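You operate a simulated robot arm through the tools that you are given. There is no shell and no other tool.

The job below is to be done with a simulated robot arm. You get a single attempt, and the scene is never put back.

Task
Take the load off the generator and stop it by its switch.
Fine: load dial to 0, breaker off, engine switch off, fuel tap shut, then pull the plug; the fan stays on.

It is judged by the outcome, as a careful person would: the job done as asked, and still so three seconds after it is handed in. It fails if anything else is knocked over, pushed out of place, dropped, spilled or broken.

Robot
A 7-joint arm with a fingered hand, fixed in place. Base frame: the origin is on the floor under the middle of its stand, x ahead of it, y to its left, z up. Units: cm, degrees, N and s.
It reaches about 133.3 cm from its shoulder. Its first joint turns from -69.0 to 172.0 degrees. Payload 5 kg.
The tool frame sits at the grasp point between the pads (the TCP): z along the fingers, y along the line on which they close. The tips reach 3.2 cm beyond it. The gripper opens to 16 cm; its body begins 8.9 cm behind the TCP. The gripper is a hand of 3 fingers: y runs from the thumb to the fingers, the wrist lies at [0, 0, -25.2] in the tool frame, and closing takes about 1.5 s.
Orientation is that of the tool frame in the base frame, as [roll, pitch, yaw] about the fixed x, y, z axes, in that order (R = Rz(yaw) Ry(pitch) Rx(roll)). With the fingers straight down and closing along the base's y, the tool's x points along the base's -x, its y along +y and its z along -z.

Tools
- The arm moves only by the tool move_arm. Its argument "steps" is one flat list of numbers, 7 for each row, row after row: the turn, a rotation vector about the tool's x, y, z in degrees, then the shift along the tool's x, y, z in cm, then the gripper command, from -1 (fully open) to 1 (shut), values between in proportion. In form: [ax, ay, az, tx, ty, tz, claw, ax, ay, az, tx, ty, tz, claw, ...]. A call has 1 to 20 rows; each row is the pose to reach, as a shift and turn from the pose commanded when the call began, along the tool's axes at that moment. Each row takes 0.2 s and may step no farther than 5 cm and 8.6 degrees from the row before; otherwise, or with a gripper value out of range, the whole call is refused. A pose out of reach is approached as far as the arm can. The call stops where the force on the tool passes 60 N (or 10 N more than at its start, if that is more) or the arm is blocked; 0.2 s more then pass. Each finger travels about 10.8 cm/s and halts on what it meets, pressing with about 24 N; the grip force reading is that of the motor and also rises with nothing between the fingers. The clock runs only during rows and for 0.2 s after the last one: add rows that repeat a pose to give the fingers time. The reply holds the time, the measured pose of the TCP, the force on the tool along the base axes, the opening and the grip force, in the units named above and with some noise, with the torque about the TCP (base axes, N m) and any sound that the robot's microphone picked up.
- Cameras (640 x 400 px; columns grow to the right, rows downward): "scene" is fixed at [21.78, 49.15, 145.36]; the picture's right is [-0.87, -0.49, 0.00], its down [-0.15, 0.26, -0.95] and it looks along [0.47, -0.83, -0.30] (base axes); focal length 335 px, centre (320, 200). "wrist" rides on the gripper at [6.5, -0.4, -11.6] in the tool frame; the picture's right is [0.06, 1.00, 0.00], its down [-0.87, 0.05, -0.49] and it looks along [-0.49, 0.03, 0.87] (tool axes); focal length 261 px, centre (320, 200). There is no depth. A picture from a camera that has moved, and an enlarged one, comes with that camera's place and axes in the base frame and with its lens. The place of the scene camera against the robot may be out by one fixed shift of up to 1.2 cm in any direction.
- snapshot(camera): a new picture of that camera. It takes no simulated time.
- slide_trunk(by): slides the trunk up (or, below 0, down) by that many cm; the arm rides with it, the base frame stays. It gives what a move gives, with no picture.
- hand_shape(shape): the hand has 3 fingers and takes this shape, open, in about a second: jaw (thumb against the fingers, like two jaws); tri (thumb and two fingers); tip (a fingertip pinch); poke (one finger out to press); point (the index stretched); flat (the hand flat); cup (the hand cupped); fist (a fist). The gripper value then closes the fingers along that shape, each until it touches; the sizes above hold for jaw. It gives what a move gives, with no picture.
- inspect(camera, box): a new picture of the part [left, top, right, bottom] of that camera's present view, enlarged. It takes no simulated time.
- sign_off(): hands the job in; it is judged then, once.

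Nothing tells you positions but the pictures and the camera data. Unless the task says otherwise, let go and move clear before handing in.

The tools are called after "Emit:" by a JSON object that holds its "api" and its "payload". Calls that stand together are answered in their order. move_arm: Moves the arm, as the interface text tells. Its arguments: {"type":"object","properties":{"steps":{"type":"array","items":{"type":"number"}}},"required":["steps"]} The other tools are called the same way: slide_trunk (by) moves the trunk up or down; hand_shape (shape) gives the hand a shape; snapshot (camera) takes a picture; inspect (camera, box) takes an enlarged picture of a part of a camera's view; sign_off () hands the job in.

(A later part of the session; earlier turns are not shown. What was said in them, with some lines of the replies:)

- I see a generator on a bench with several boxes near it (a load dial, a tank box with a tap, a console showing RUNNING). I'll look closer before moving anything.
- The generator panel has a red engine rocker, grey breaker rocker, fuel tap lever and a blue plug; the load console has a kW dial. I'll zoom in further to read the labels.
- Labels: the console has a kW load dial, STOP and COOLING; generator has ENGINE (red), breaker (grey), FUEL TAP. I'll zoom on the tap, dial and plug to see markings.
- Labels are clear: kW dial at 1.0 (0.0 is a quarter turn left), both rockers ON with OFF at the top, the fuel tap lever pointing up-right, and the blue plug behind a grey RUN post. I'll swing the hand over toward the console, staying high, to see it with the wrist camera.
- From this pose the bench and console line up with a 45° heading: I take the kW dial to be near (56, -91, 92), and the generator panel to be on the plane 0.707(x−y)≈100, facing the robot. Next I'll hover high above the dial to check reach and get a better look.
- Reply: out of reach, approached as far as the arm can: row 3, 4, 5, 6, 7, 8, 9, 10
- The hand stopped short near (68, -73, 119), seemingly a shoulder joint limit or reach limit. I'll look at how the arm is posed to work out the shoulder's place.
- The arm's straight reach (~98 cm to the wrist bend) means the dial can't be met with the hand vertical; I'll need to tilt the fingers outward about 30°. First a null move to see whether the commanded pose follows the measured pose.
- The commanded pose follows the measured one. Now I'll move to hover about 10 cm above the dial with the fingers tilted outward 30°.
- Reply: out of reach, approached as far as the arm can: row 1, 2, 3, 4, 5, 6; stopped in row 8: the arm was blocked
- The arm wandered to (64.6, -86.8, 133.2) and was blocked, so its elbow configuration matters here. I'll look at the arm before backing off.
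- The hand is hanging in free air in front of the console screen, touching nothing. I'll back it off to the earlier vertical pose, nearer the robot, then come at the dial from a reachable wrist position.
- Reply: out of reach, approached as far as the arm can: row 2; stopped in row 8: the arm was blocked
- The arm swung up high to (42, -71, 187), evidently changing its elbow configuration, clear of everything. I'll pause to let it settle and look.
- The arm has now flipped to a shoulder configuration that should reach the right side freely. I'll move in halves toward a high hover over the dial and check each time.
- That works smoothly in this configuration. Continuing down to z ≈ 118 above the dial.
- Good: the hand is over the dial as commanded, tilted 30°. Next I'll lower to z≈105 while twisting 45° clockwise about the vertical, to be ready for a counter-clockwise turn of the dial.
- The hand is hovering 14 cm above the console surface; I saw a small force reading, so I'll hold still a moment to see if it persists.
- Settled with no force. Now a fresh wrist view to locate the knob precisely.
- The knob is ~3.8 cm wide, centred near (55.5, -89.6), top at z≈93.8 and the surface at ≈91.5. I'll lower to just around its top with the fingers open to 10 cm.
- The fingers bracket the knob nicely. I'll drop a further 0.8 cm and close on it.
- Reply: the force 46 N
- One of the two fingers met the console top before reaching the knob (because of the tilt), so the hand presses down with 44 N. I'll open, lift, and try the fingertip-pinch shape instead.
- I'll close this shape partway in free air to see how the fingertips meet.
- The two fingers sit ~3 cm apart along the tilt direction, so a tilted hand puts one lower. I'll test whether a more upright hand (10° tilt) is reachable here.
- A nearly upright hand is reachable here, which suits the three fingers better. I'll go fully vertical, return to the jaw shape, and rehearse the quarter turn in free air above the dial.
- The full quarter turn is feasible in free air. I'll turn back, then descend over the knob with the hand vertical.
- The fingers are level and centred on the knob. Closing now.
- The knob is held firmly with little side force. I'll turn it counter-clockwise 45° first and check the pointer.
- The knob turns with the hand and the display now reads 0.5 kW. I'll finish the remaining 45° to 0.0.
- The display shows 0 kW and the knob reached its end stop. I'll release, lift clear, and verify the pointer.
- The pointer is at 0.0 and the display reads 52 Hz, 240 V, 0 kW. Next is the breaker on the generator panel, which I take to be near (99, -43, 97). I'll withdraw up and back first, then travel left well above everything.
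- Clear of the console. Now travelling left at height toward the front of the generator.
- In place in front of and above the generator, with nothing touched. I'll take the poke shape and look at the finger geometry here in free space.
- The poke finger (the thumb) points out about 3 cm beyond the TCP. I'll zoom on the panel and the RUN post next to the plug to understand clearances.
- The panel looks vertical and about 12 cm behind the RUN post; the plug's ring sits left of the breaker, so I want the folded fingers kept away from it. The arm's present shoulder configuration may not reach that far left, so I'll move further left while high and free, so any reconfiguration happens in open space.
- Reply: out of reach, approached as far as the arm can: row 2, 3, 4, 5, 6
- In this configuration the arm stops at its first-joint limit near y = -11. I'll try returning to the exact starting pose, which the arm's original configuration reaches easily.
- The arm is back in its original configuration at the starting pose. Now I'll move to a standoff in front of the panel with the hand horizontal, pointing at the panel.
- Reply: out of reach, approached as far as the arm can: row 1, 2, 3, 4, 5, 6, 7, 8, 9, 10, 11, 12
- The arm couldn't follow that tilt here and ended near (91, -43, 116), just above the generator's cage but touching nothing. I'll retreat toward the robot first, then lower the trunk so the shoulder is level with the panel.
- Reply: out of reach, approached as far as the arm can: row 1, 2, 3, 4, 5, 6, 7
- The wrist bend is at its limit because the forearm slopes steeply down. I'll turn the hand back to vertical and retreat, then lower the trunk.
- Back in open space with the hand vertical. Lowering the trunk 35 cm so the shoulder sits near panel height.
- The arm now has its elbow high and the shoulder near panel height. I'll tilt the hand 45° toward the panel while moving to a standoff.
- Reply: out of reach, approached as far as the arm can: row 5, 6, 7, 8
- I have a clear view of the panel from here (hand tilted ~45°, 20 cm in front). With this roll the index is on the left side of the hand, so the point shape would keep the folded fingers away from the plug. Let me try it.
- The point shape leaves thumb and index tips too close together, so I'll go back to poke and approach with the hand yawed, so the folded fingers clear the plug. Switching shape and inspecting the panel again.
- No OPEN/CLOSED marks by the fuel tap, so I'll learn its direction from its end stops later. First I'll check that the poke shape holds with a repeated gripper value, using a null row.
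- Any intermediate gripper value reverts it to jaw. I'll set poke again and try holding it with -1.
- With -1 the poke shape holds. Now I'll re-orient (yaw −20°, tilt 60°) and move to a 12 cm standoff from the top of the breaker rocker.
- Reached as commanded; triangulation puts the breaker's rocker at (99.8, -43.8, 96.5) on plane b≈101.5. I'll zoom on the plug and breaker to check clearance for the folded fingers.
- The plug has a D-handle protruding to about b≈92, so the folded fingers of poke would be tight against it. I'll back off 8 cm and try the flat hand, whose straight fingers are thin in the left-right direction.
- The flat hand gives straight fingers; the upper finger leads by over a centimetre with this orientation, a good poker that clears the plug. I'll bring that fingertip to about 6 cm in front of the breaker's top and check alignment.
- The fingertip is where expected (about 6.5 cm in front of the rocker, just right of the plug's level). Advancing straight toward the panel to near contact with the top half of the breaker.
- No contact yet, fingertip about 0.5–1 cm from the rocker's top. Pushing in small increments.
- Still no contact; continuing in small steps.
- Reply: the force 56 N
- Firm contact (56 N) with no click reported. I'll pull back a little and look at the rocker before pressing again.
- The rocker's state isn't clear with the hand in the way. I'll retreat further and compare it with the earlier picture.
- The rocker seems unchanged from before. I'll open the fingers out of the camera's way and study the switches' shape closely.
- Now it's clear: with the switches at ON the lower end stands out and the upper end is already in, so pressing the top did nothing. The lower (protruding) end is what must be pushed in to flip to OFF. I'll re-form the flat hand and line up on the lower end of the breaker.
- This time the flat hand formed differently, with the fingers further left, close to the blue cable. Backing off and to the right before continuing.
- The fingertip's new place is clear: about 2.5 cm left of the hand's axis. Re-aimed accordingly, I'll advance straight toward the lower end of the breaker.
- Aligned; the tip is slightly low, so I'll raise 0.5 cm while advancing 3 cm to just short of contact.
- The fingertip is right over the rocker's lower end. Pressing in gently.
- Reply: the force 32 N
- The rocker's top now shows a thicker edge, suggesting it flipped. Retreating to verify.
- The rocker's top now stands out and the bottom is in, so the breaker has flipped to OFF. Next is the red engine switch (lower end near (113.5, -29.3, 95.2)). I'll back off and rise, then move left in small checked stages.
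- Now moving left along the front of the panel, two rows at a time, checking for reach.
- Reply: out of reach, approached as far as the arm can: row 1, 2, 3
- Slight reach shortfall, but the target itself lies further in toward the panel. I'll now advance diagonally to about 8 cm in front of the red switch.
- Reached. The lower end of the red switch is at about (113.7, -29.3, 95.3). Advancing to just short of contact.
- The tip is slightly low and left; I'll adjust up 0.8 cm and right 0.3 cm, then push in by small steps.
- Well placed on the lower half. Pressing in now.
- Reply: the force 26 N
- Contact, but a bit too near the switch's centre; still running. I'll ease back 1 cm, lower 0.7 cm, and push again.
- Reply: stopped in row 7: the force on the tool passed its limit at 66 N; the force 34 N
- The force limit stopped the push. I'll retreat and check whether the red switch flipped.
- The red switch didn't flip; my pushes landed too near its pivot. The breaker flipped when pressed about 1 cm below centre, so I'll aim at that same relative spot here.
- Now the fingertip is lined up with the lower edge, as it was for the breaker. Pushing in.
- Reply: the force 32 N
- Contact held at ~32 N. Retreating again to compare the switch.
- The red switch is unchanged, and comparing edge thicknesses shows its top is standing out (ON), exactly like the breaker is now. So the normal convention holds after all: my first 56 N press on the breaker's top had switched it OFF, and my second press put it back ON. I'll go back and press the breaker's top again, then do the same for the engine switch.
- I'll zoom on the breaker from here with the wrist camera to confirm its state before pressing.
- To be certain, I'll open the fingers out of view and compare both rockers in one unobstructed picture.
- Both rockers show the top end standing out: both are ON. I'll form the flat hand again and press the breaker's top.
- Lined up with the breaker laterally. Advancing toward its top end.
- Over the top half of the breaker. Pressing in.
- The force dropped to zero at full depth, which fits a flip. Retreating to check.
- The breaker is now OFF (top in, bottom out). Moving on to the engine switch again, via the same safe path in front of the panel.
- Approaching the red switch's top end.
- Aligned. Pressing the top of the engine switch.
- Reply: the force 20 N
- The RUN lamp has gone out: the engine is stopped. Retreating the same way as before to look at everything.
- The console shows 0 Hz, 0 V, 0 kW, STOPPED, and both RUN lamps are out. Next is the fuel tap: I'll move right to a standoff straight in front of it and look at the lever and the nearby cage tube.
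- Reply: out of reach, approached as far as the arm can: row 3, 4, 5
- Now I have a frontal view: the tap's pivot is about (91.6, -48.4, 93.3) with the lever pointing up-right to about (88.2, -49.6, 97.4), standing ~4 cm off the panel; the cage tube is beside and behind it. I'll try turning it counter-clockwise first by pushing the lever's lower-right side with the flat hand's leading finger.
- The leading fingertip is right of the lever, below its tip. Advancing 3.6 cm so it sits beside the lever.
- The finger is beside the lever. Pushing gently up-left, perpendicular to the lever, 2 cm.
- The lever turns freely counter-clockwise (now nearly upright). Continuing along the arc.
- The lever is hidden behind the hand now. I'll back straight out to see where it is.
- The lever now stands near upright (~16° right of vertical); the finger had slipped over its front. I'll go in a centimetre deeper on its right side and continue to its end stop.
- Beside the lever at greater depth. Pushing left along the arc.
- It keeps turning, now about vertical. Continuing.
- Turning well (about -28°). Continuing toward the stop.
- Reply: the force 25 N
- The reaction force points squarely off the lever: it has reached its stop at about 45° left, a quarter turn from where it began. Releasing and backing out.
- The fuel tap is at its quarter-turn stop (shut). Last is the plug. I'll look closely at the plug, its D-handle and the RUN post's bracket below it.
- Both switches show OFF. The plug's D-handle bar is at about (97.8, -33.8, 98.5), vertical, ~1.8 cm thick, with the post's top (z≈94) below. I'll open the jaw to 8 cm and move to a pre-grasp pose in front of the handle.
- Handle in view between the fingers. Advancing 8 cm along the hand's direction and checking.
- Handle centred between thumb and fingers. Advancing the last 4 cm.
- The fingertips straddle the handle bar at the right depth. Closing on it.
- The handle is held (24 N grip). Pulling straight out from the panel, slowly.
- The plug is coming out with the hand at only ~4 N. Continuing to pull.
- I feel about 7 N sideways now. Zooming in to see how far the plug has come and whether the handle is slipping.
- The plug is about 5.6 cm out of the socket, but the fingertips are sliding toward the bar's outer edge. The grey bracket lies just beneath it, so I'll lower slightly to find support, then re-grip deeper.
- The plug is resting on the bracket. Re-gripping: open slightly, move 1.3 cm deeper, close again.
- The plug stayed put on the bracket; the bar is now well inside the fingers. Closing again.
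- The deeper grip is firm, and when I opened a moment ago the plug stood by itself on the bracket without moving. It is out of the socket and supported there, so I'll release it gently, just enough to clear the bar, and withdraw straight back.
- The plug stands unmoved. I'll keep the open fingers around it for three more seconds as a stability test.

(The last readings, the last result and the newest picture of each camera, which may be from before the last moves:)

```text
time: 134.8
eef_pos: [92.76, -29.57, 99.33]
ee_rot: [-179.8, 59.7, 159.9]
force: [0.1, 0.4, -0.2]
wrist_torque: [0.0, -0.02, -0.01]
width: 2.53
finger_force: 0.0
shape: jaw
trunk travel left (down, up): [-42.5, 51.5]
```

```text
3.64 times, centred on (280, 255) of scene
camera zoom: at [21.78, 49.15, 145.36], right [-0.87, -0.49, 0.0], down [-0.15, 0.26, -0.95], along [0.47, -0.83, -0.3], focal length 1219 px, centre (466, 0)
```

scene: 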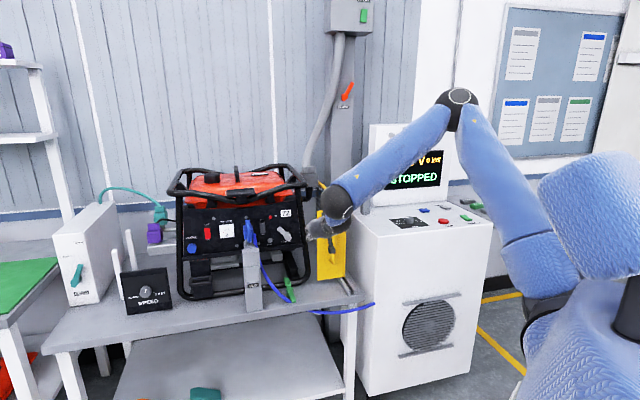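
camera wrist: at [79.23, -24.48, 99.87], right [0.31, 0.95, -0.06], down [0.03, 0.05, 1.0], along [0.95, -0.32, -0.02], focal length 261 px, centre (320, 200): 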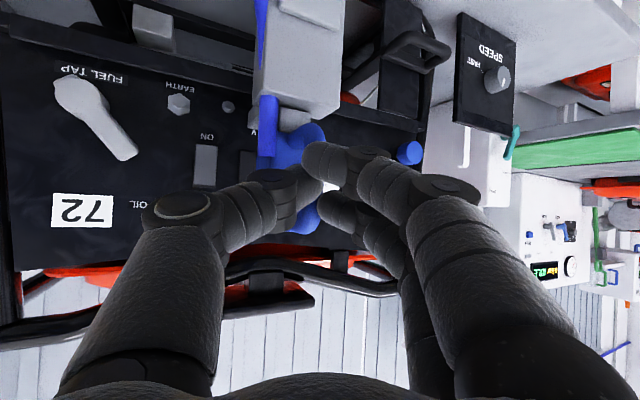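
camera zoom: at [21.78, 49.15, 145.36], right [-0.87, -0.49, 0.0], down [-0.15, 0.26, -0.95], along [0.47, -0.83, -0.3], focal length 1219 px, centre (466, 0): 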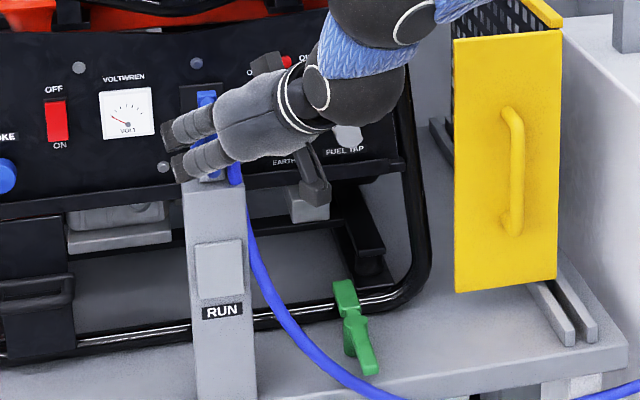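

Completely stable. Withdrawing the hand straight back from the handle, then up and clear.

Emit:
{"api": "move_arm", "payload": {"steps": [0, 0, 0, 0.4, 0.37, -0.69, 0.68, 0, 0, 0, 0.8, 0.74, -1.37, 0.68, 0, 0, 0, 1.19, 1.11, -2.06, 0.68, 0, 0, 0, 1.59, 1.48, -2.75, 0.68, 0, 0, 0, 1.9, 1.77, -3.3, 0.68, 0, 0, 0, 1.9, 1.77, -3.3, 0.68]}}

Emit:
{"api": "snapshot", "payload": {"camera": "wrist"}}

Emit:
{"api": "inspect", "payload": {"camera": "scene", "box": [225, 195, 295, 265]}}

```text
time: 136.2
eef_pos: [89.74, -26.74, 99.31]
ee_rot: [-179.6, 59.7, 160.0]
force: [0.5, -0.1, -0.2]
wrist_torque: [0.01, -0.06, -0.01]
width: 2.53
finger_force: 0.1
shape: jaw
trunk travel left (down, up): [-42.5, 51.5]
```

```text
taken
camera wrist: at [77.27, -22.5, 99.61], right [0.32, 0.95, -0.06], down [0.03, 0.05, 1.0], along [0.95, -0.32, -0.02], focal length 261 px, centre (320, 200)
```

wrist: 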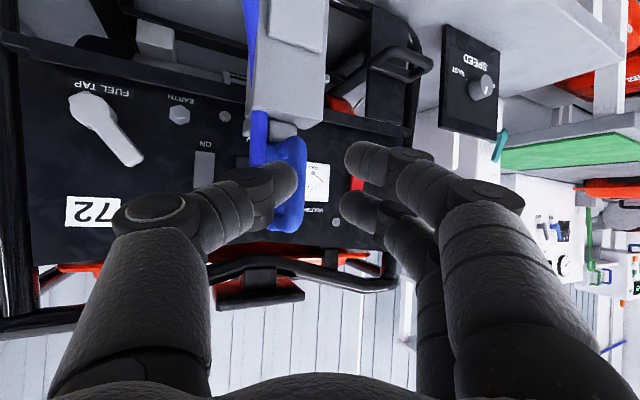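

```text
5.71 times, centred on (260, 230) of scene
camera zoom: at [21.78, 49.15, 145.36], right [-0.87, -0.49, 0.0], down [-0.15, 0.26, -0.95], along [0.47, -0.83, -0.3], focal length 1915 px, centre (663, 29)
```

zoom: 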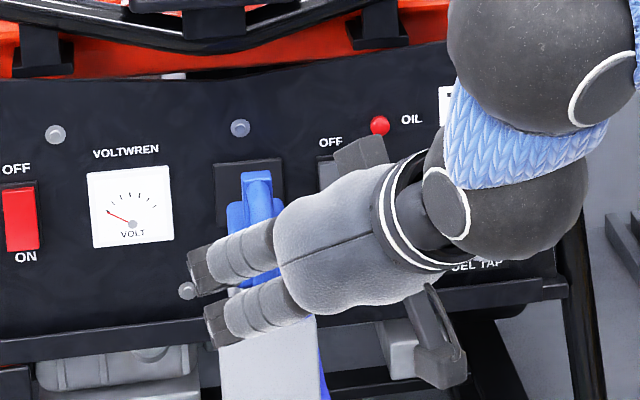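

Clear of the handle. Moving up and back to get an unobstructed view of the plug.

Emit:
{"api": "move_arm", "payload": {"steps": [0, 0, 0, -0.9, -0.4, -1.9, 0.68, 0, 0, 0, -1.8, -0.85, -3.8, 0.68, 0, 0, 0, -2.8, -1.3, -5.7, 0.68, 0, 0, 0, -3.7, -1.71, -7.6, 0.68, 0, 0, 0, -3.0, -6, -9.5, 0.68, 0, 0, 0, -2.5, -10.5, -10.5, 0.68, 0, 0, 0, -2.0, -15, -11, 0.68, 0, 0, 0, -2.0, -15, -11, 0.68]}}

Emit:
{"api": "snapshot", "payload": {"camera": "scene"}}

Emit:
{"api": "inspect", "payload": {"camera": "scene", "box": [225, 195, 295, 265]}}

Emit:
{"api": "snapshot", "payload": {"camera": "wrist"}}

```text
time: 138.0
eef_pos: [76.76, -37.6, 106.68]
ee_rot: [-179.7, 59.7, 160.1]
force: [0.3, 0.0, -0.3]
wrist_torque: [0.01, -0.03, 0.0]
width: 2.54
finger_force: 0.3
shape: jaw
trunk travel left (down, up): [-42.5, 51.5]
```

```text
taken
```

scene: 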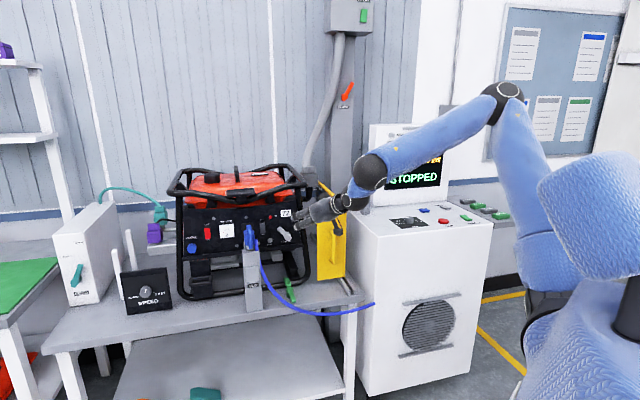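

```text
5.71 times, centred on (260, 230) of scene
camera zoom: at [21.78, 49.15, 145.36], right [-0.87, -0.49, 0.0], down [-0.15, 0.26, -0.95], along [0.47, -0.83, -0.3], focal length 1915 px, centre (663, 29)
```

zoom: 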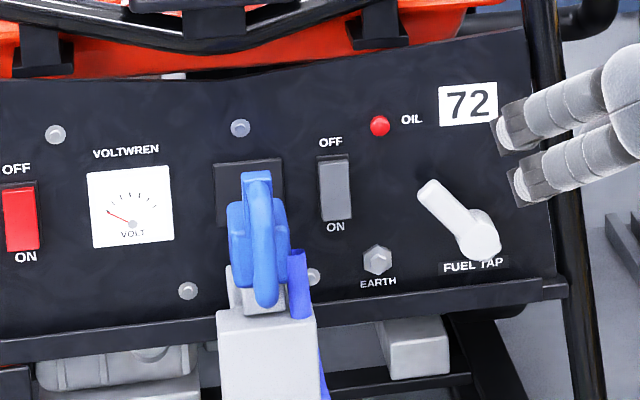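

```text
taken
camera wrist: at [64.03, -33.37, 106.87], right [0.32, 0.95, -0.06], down [0.03, 0.05, 1.0], along [0.95, -0.32, -0.02], focal length 261 px, centre (320, 200)
```

wrist: 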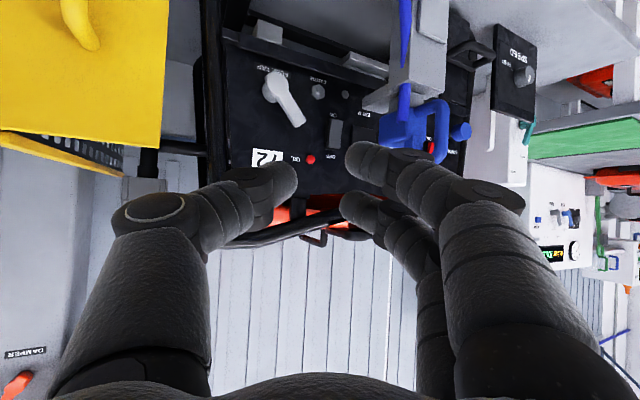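

The plug stands on the bracket in front of the socket. I'll zoom from the side to confirm its prongs are out of the socket.

Emit:
{"api": "inspect", "payload": {"camera": "wrist", "box": [340, 60, 460, 170]}}

Emit:
{"api": "inspect", "payload": {"camera": "scene", "box": [225, 215, 385, 330]}}

Emit:
{"api": "inspect", "payload": {"camera": "scene", "box": [240, 215, 275, 250]}}

Emit:
{"api": "inspect", "payload": {"camera": "scene", "box": [370, 120, 500, 240]}}

```text
3.64 times, centred on (400, 115) of wrist
camera zoom: at [64.03, -33.37, 106.87], right [0.32, 0.95, -0.06], down [0.03, 0.05, 1.0], along [0.95, -0.32, -0.02], focal length 948 px, centre (29, 509)
```

zoom: 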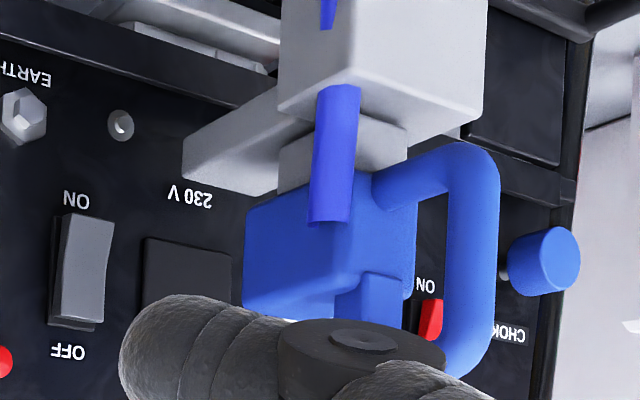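

```text
3.48 times, centred on (305, 272) of scene
camera zoom: at [21.78, 49.15, 145.36], right [-0.87, -0.49, 0.0], down [-0.15, 0.26, -0.95], along [0.47, -0.83, -0.3], focal length 1166 px, centre (372, -52)
```

zoom: 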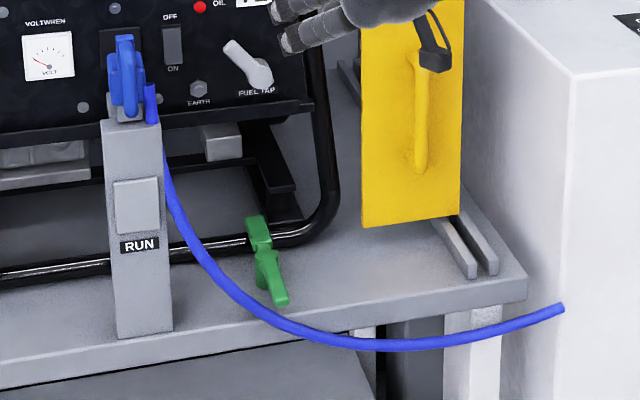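

```text
11.43 times, centred on (258, 232) of scene
camera zoom: at [21.78, 49.15, 145.36], right [-0.87, -0.49, 0.0], down [-0.15, 0.26, -0.95], along [0.47, -0.83, -0.3], focal length 3830 px, centre (1034, -171)
```

zoom: 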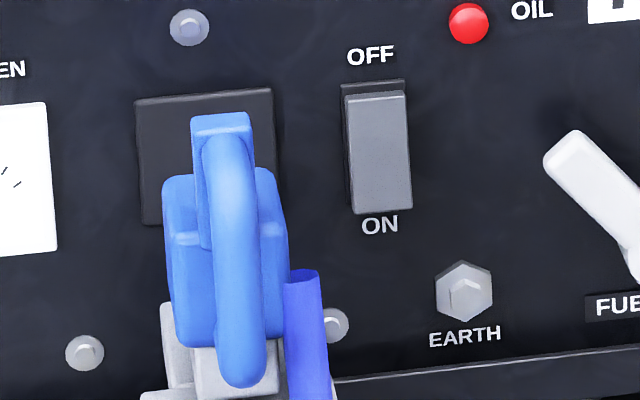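

```text
3.33 times, centred on (435, 180) of scene
camera zoom: at [21.78, 49.15, 145.36], right [-0.87, -0.49, 0.0], down [-0.15, 0.26, -0.95], along [0.47, -0.83, -0.3], focal length 1117 px, centre (-63, 267)
```

zoom: 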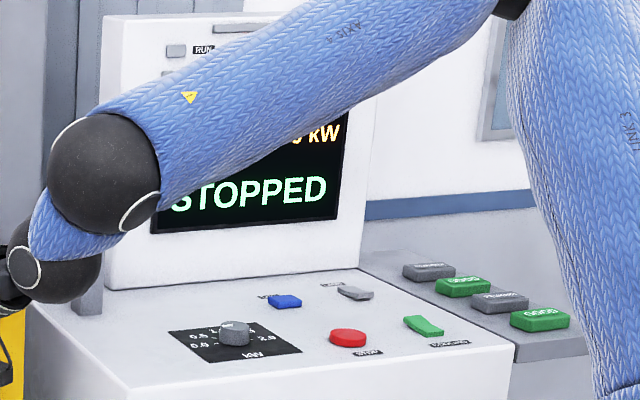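

The plug rides on a grey carriage along the bracket and is clear of the socket by about 5–6 cm. To be sure it's fully withdrawn I'll re-grip it by the same path and see whether it has more travel.

Emit:
{"api": "move_arm", "payload": {"steps": [0, 0, 0, -0.5, 4.5, 0.5, 0.68, 0, 0, 0, -1.0, 9.0, 1.5, 0.68, 0, 0, 0, -1.7, 13.29, 3.4, 0.68, 0, 0, 0, -0.8, 13.7, 5.3, 0.68, 0, 0, 0, 0.2, 14.15, 7.2, 0.68, 0, 0, 0, 1.1, 14.6, 9.1, 0.68, 0, 0, 0, 2.0, 15.0, 11.0, 0.68, 0, 0, 0, 2.0, 15.0, 11.0, 0.68]}}

Emit:
{"api": "inspect", "payload": {"camera": "wrist", "box": [200, 80, 400, 250]}}

```text
time: 139.8
eef_pos: [89.68, -26.74, 99.41]
ee_rot: [-179.7, 59.7, 160.0]
force: [0.0, -0.1, -0.3]
wrist_torque: [0.02, -0.03, 0.0]
width: 2.57
finger_force: 0.0
shape: jaw
trunk travel left (down, up): [-42.5, 51.5]
```

```text
2.35 times, centred on (300, 165) of wrist
camera zoom: at [77.14, -22.36, 99.67], right [0.32, 0.95, -0.06], down [0.03, 0.05, 1.0], along [0.95, -0.32, -0.01], focal length 613 px, centre (367, 282)
```

zoom: 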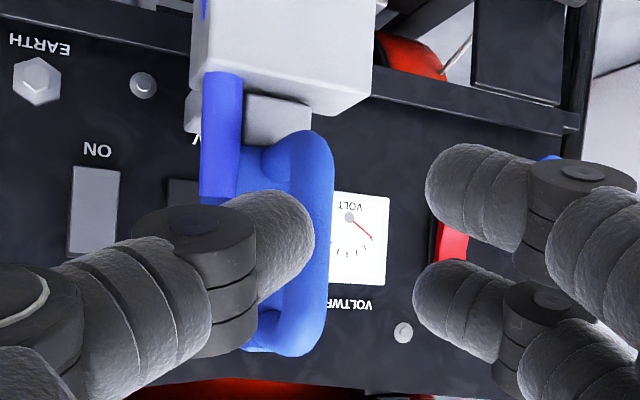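

Retracing the straight path in along the handle.

Emit:
{"api": "move_arm", "payload": {"steps": [0, 0, 0, -0.38, -0.35, 0.66, 0.68, 0, 0, 0, -0.76, -0.71, 1.32, 0.68, 0, 0, 0, -1.14, -1.06, 1.98, 0.68, 0, 0, 0, -1.52, -1.42, 2.64, 0.68, 0, 0, 0, -1.9, -1.77, 3.3, 0.68, 0, 0, 0, -1.9, -1.77, 3.3, 0.68]}}

Emit:
{"api": "inspect", "payload": {"camera": "wrist", "box": [220, 80, 380, 250]}}

```text
time: 141.2
eef_pos: [92.71, -29.57, 99.43]
ee_rot: [-179.6, 59.7, 160.0]
force: [0.0, -0.6, 0.9]
wrist_torque: [0.02, 0.01, 0.0]
width: 2.52
finger_force: 0.0
shape: jaw
trunk travel left (down, up): [-42.5, 51.5]
```

```text
2.35 times, centred on (300, 165) of wrist
camera zoom: at [80.14, -25.35, 99.68], right [0.32, 0.95, -0.06], down [0.03, 0.05, 1.0], along [0.95, -0.32, -0.02], focal length 613 px, centre (367, 282)
```

zoom: 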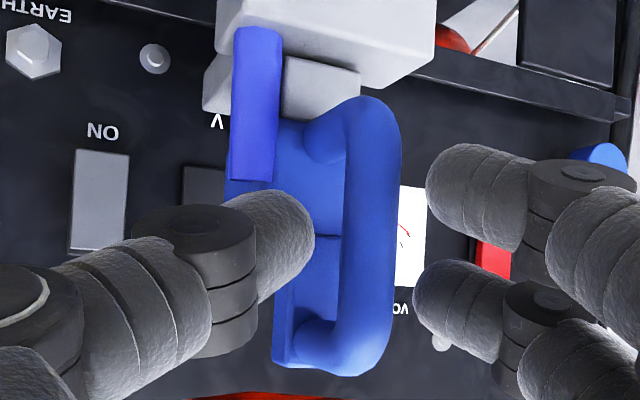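

Handle between the fingers again as before. Closing and pulling a further 2 cm, watching the force.

Emit:
{"api": "move_arm", "payload": {"steps": [0, 0, 0, 0, 0, 0, 1, 0, 0, 0, 0, 0, 0, 1, 0, 0, 0, 0, 0, 0, 1, 0, 0, 0, 0, 0, 0, 1, 0, 0, 0, 0.23, 0.21, -0.39, 1, 0, 0, 0, 0.45, 0.42, -0.79, 1, 0, 0, 0, 0.68, 0.63, -1.18, 1, 0, 0, 0, 0.91, 0.85, -1.57, 1, 0, 0, 0, 0.91, 0.85, -1.57, 1]}}

Emit:
{"api": "inspect", "payload": {"camera": "wrist", "box": [220, 80, 380, 250]}}

Emit:
{"api": "inspect", "payload": {"camera": "scene", "box": [225, 195, 295, 265]}}

```text
time: 143.2
eef_pos: [91.25, -28.2, 99.5]
ee_rot: [-179.7, 59.7, 160.0]
force: [-0.9, 0.1, -0.4]
wrist_torque: [0.02, -0.01, 0.03]
width: 0.24
finger_force: 24.2
shape: jaw
trunk travel left (down, up): [-42.5, 51.5]
```

```text
2.35 times, centred on (300, 165) of wrist
camera zoom: at [78.71, -23.91, 99.76], right [0.31, 0.95, -0.06], down [0.03, 0.05, 1.0], along [0.95, -0.32, -0.02], focal length 613 px, centre (367, 282)
```

zoom: 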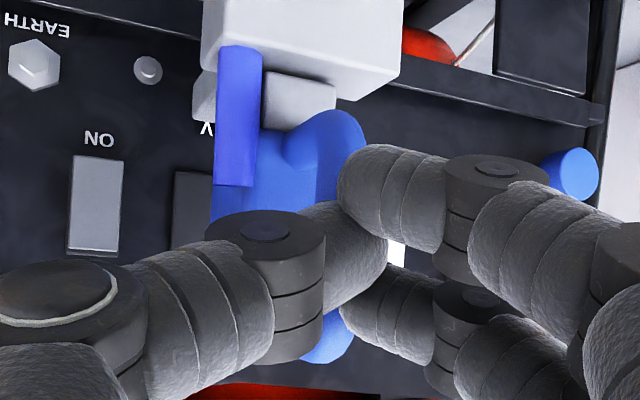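

```text
5.71 times, centred on (260, 230) of scene
camera zoom: at [21.78, 49.15, 145.36], right [-0.87, -0.49, 0.0], down [-0.15, 0.26, -0.95], along [0.47, -0.83, -0.3], focal length 1915 px, centre (663, 29)
```

zoom: 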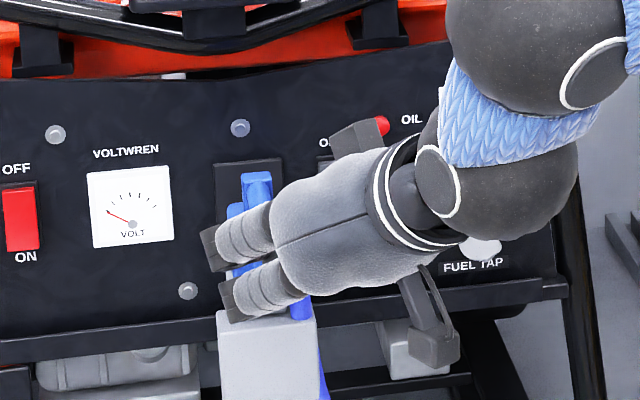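

The plug didn't move any further: it is at the end of its travel, fully withdrawn, and the fingers just slid along the bar. Releasing and withdrawing the same way.

Emit:
{"api": "move_arm", "payload": {"steps": [0, 0, 0, 0, 0, 0, 0.85, 0, 0, 0, 0, 0, 0, 0.68, 0, 0, 0, 0.4, 0.37, -0.69, 0.68, 0, 0, 0, 0.8, 0.74, -1.37, 0.68, 0, 0, 0, 1.0, 0.93, -1.73, 0.68, 0, 0, 0, 1.0, 0.93, -1.73, 0.68]}}

Emit:
{"api": "inspect", "payload": {"camera": "wrist", "box": [200, 80, 400, 250]}}

Emit:
{"api": "inspect", "payload": {"camera": "scene", "box": [225, 195, 295, 265]}}

```text
time: 144.6
eef_pos: [89.79, -26.71, 99.55]
ee_rot: [-179.7, 59.7, 159.9]
force: [-0.2, -0.8, 0.2]
wrist_torque: [0.01, 0.03, -0.02]
width: 2.53
finger_force: 0.1
shape: jaw
trunk travel left (down, up): [-42.5, 51.5]
```

```text
2.35 times, centred on (300, 165) of wrist
camera zoom: at [77.24, -22.46, 99.71], right [0.32, 0.95, -0.06], down [0.03, 0.05, 1.0], along [0.95, -0.32, -0.02], focal length 613 px, centre (367, 282)
```

zoom: 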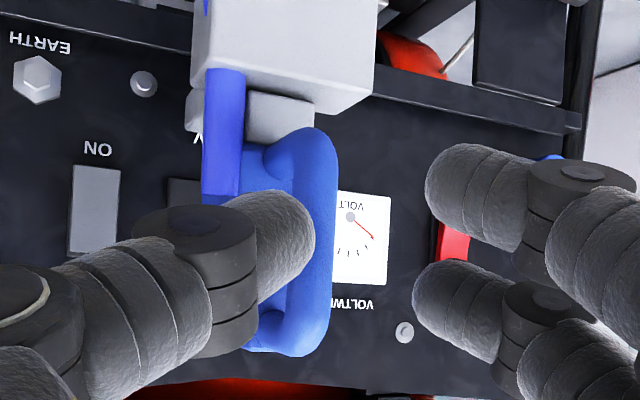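

```text
5.71 times, centred on (260, 230) of scene
camera zoom: at [21.78, 49.15, 145.36], right [-0.87, -0.49, 0.0], down [-0.15, 0.26, -0.95], along [0.47, -0.83, -0.3], focal length 1915 px, centre (663, 29)
```

zoom: 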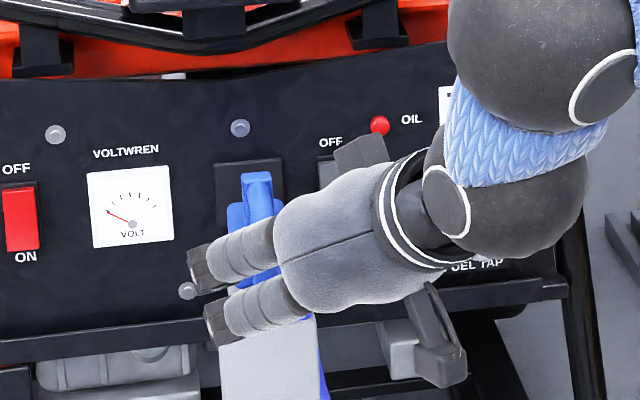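

Clear of the handle, and the plug is unmoved. Withdrawing up and back to open space for a final check of the whole scene.

Emit:
{"api": "move_arm", "payload": {"steps": [0, 0, 0, -0.9, -0.4, -1.9, 0.68, 0, 0, 0, -1.8, -0.85, -3.8, 0.68, 0, 0, 0, -2.8, -1.3, -5.7, 0.68, 0, 0, 0, -3.7, -1.71, -7.6, 0.68, 0, 0, 0, -3.0, -6, -9.5, 0.68, 0, 0, 0, -2.5, -10.5, -10.5, 0.68, 0, 0, 0, -2.0, -12.5, -14.5, 0.68, 0, 0, 0, -2.0, -12.5, -19, 0.68, 0, 0, 0, -2.0, -12.5, -23, 0.68, 0, 0, 0, -2.0, -12.5, -23, 0.68]}}

Emit:
{"api": "snapshot", "payload": {"camera": "scene"}}

Emit:
{"api": "inspect", "payload": {"camera": "scene", "box": [170, 180, 320, 310]}}

Emit:
{"api": "inspect", "payload": {"camera": "scene", "box": [360, 110, 510, 240]}}

Emit:
{"api": "snapshot", "payload": {"camera": "wrist"}}

```text
time: 146.8
eef_pos: [67.98, -31.78, 112.88]
ee_rot: [-179.8, 59.7, 160.0]
force: [0.2, -0.1, -0.1]
wrist_torque: [0.01, 0.0, -0.03]
width: 2.55
finger_force: 0.1
shape: jaw
trunk travel left (down, up): [-42.5, 51.5]
```

```text
taken
```

scene: 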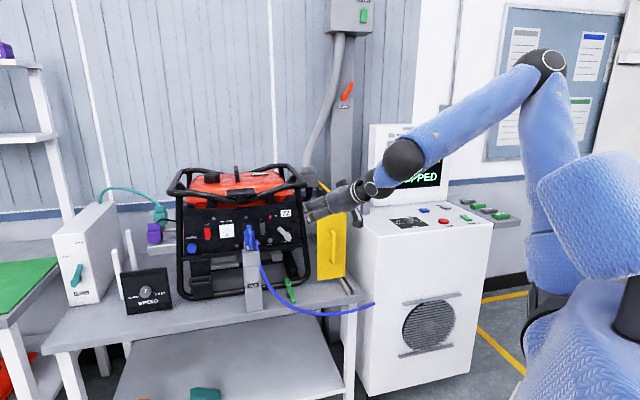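

```text
3.08 times, centred on (245, 245) of scene
camera zoom: at [21.78, 49.15, 145.36], right [-0.87, -0.49, 0.0], down [-0.15, 0.26, -0.95], along [0.47, -0.83, -0.3], focal length 1031 px, centre (551, 62)
```

zoom: 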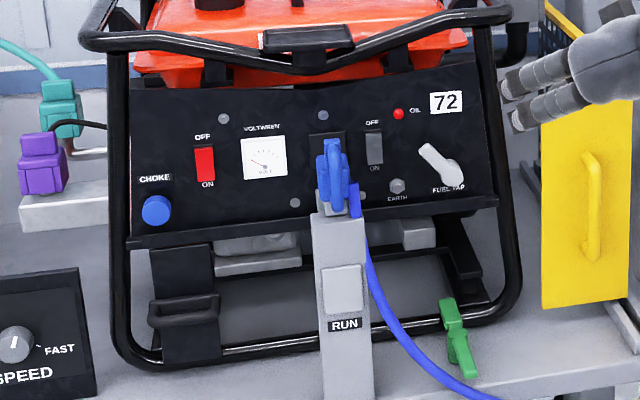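

```text
3.08 times, centred on (435, 175) of scene
camera zoom: at [21.78, 49.15, 145.36], right [-0.87, -0.49, 0.0], down [-0.15, 0.26, -0.95], along [0.47, -0.83, -0.3], focal length 1031 px, centre (-34, 277)
```

zoom: 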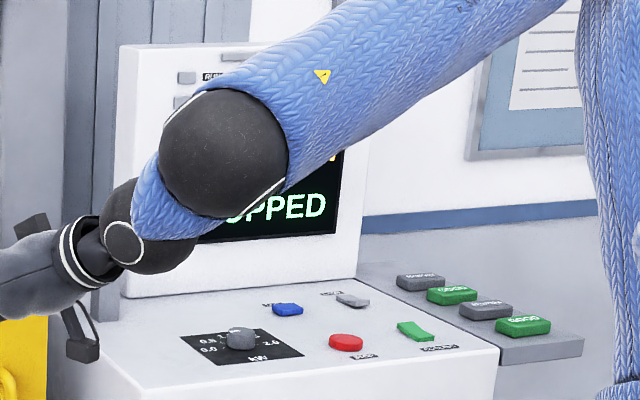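

```text
taken
camera wrist: at [55.41, -27.55, 113.13], right [0.32, 0.95, -0.06], down [0.03, 0.05, 1.0], along [0.95, -0.32, -0.02], focal length 261 px, centre (320, 200)
```

wrist: 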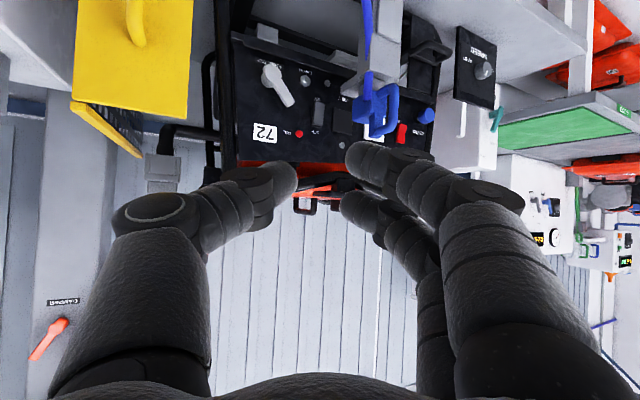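

Everything looks in place. A final close check of the dial, both switches, the cooling rocker, and the tap.

Emit:
{"api": "inspect", "payload": {"camera": "scene", "box": [385, 195, 485, 240]}}

Emit:
{"api": "inspect", "payload": {"camera": "scene", "box": [255, 212, 275, 237]}}

Emit:
{"api": "inspect", "payload": {"camera": "scene", "box": [200, 218, 220, 243]}}

Emit:
{"api": "inspect", "payload": {"camera": "wrist", "box": [300, 80, 420, 150]}}

Emit:
{"api": "inspect", "payload": {"camera": "scene", "box": [40, 180, 190, 320]}}

```text
6.40 times, centred on (435, 218) of scene
camera zoom: at [21.78, 49.15, 145.36], right [-0.87, -0.49, 0.0], down [-0.15, 0.26, -0.95], along [0.47, -0.83, -0.3], focal length 2145 px, centre (-416, 88)
```

zoom: 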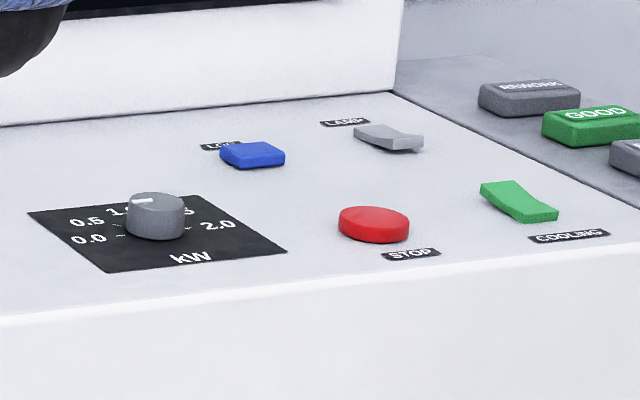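

```text
16.00 times, centred on (265, 224) of scene
camera zoom: at [21.78, 49.15, 145.36], right [-0.87, -0.49, 0.0], down [-0.15, 0.26, -0.95], along [0.47, -0.83, -0.3], focal length 5362 px, centre (1200, -192)
```

zoom: 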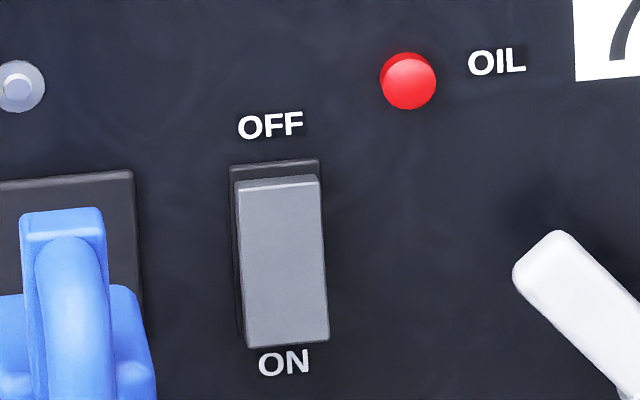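

```text
16.00 times, centred on (210, 230) of scene
camera zoom: at [21.78, 49.15, 145.36], right [-0.87, -0.49, 0.0], down [-0.15, 0.26, -0.95], along [0.47, -0.83, -0.3], focal length 5362 px, centre (2080, -288)
```

zoom: 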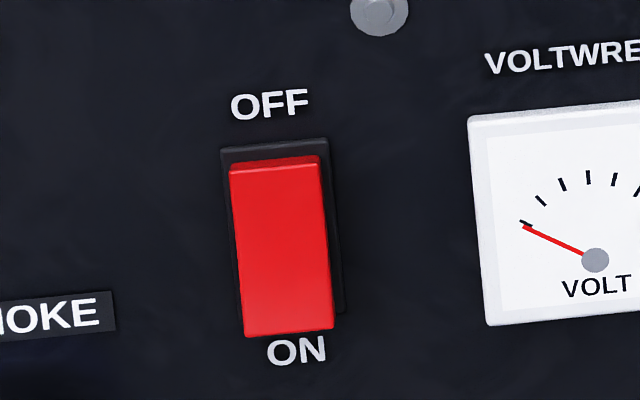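

```text
5.33 times, centred on (360, 115) of wrist
camera zoom: at [55.41, -27.55, 113.13], right [0.32, 0.95, -0.06], down [0.03, 0.05, 1.0], along [0.95, -0.32, -0.02], focal length 1390 px, centre (107, 653)
```

zoom: 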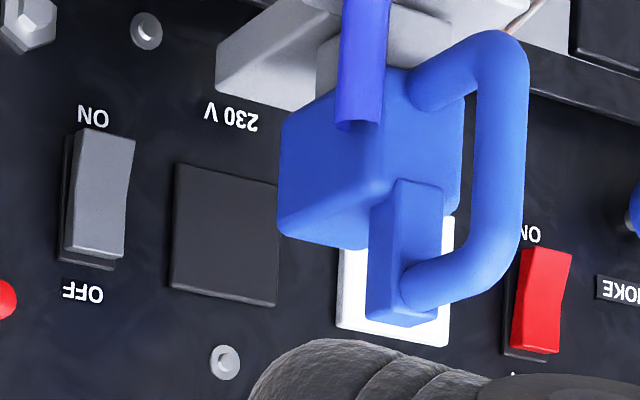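

```text
2.86 times, centred on (115, 250) of scene
camera zoom: at [21.78, 49.15, 145.36], right [-0.87, -0.49, 0.0], down [-0.15, 0.26, -0.95], along [0.47, -0.83, -0.3], focal length 958 px, centre (906, 57)
```

zoom: 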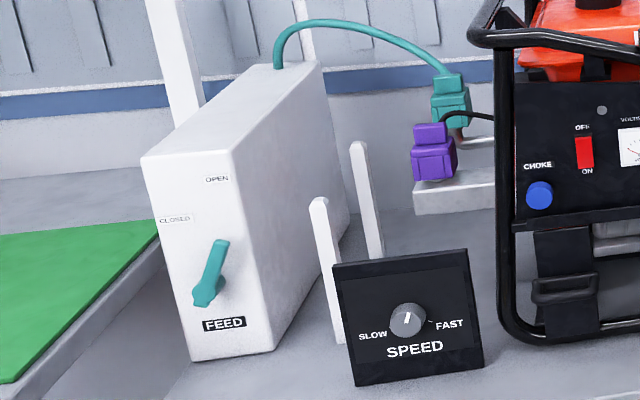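

The dial points at 0.0 and the display reads STOPPED. Breaker and engine switch are both OFF, the fuel tap is shut at its stop, and the plug is out of the socket and standing still. COOLING and everything else are untouched, and the hand is clear, so I'm handing in.

Emit:
{"api": "sign_off", "payload": {}}

```text
The job is handed in.
```

The generator is off load and stopped, the plug is out of its socket, and I've handed the job in. The last pictures show:

- **Load dial:** at 0.0. The display reads STOPPED, after showing 0 Hz, 0 V and 0 kW when the engine stopped.
- **Breaker:** off. I misread which end of the rocker to press, so it went off, then on, then off again. All of that was at zero load and before the engine was stopped.
- **Engine switch:** off, and both RUN lamps are out.
- **Fuel tap:** turned a quarter turn to its stop. It has no open or closed marks, so I take that stop as shut.
- **Plug:** pulled about 5–6 cm clear of the socket, to the end of its travel. It stands on the grey bracket below the socket and held still for three seconds with the fingers open around it.
- **Fan:** the COOLING switch was not touched, so the fan should still be running.

I saw nothing knocked over or moved out of place. The blue cable now hangs in front of the green clip on the bench instead of behind it.
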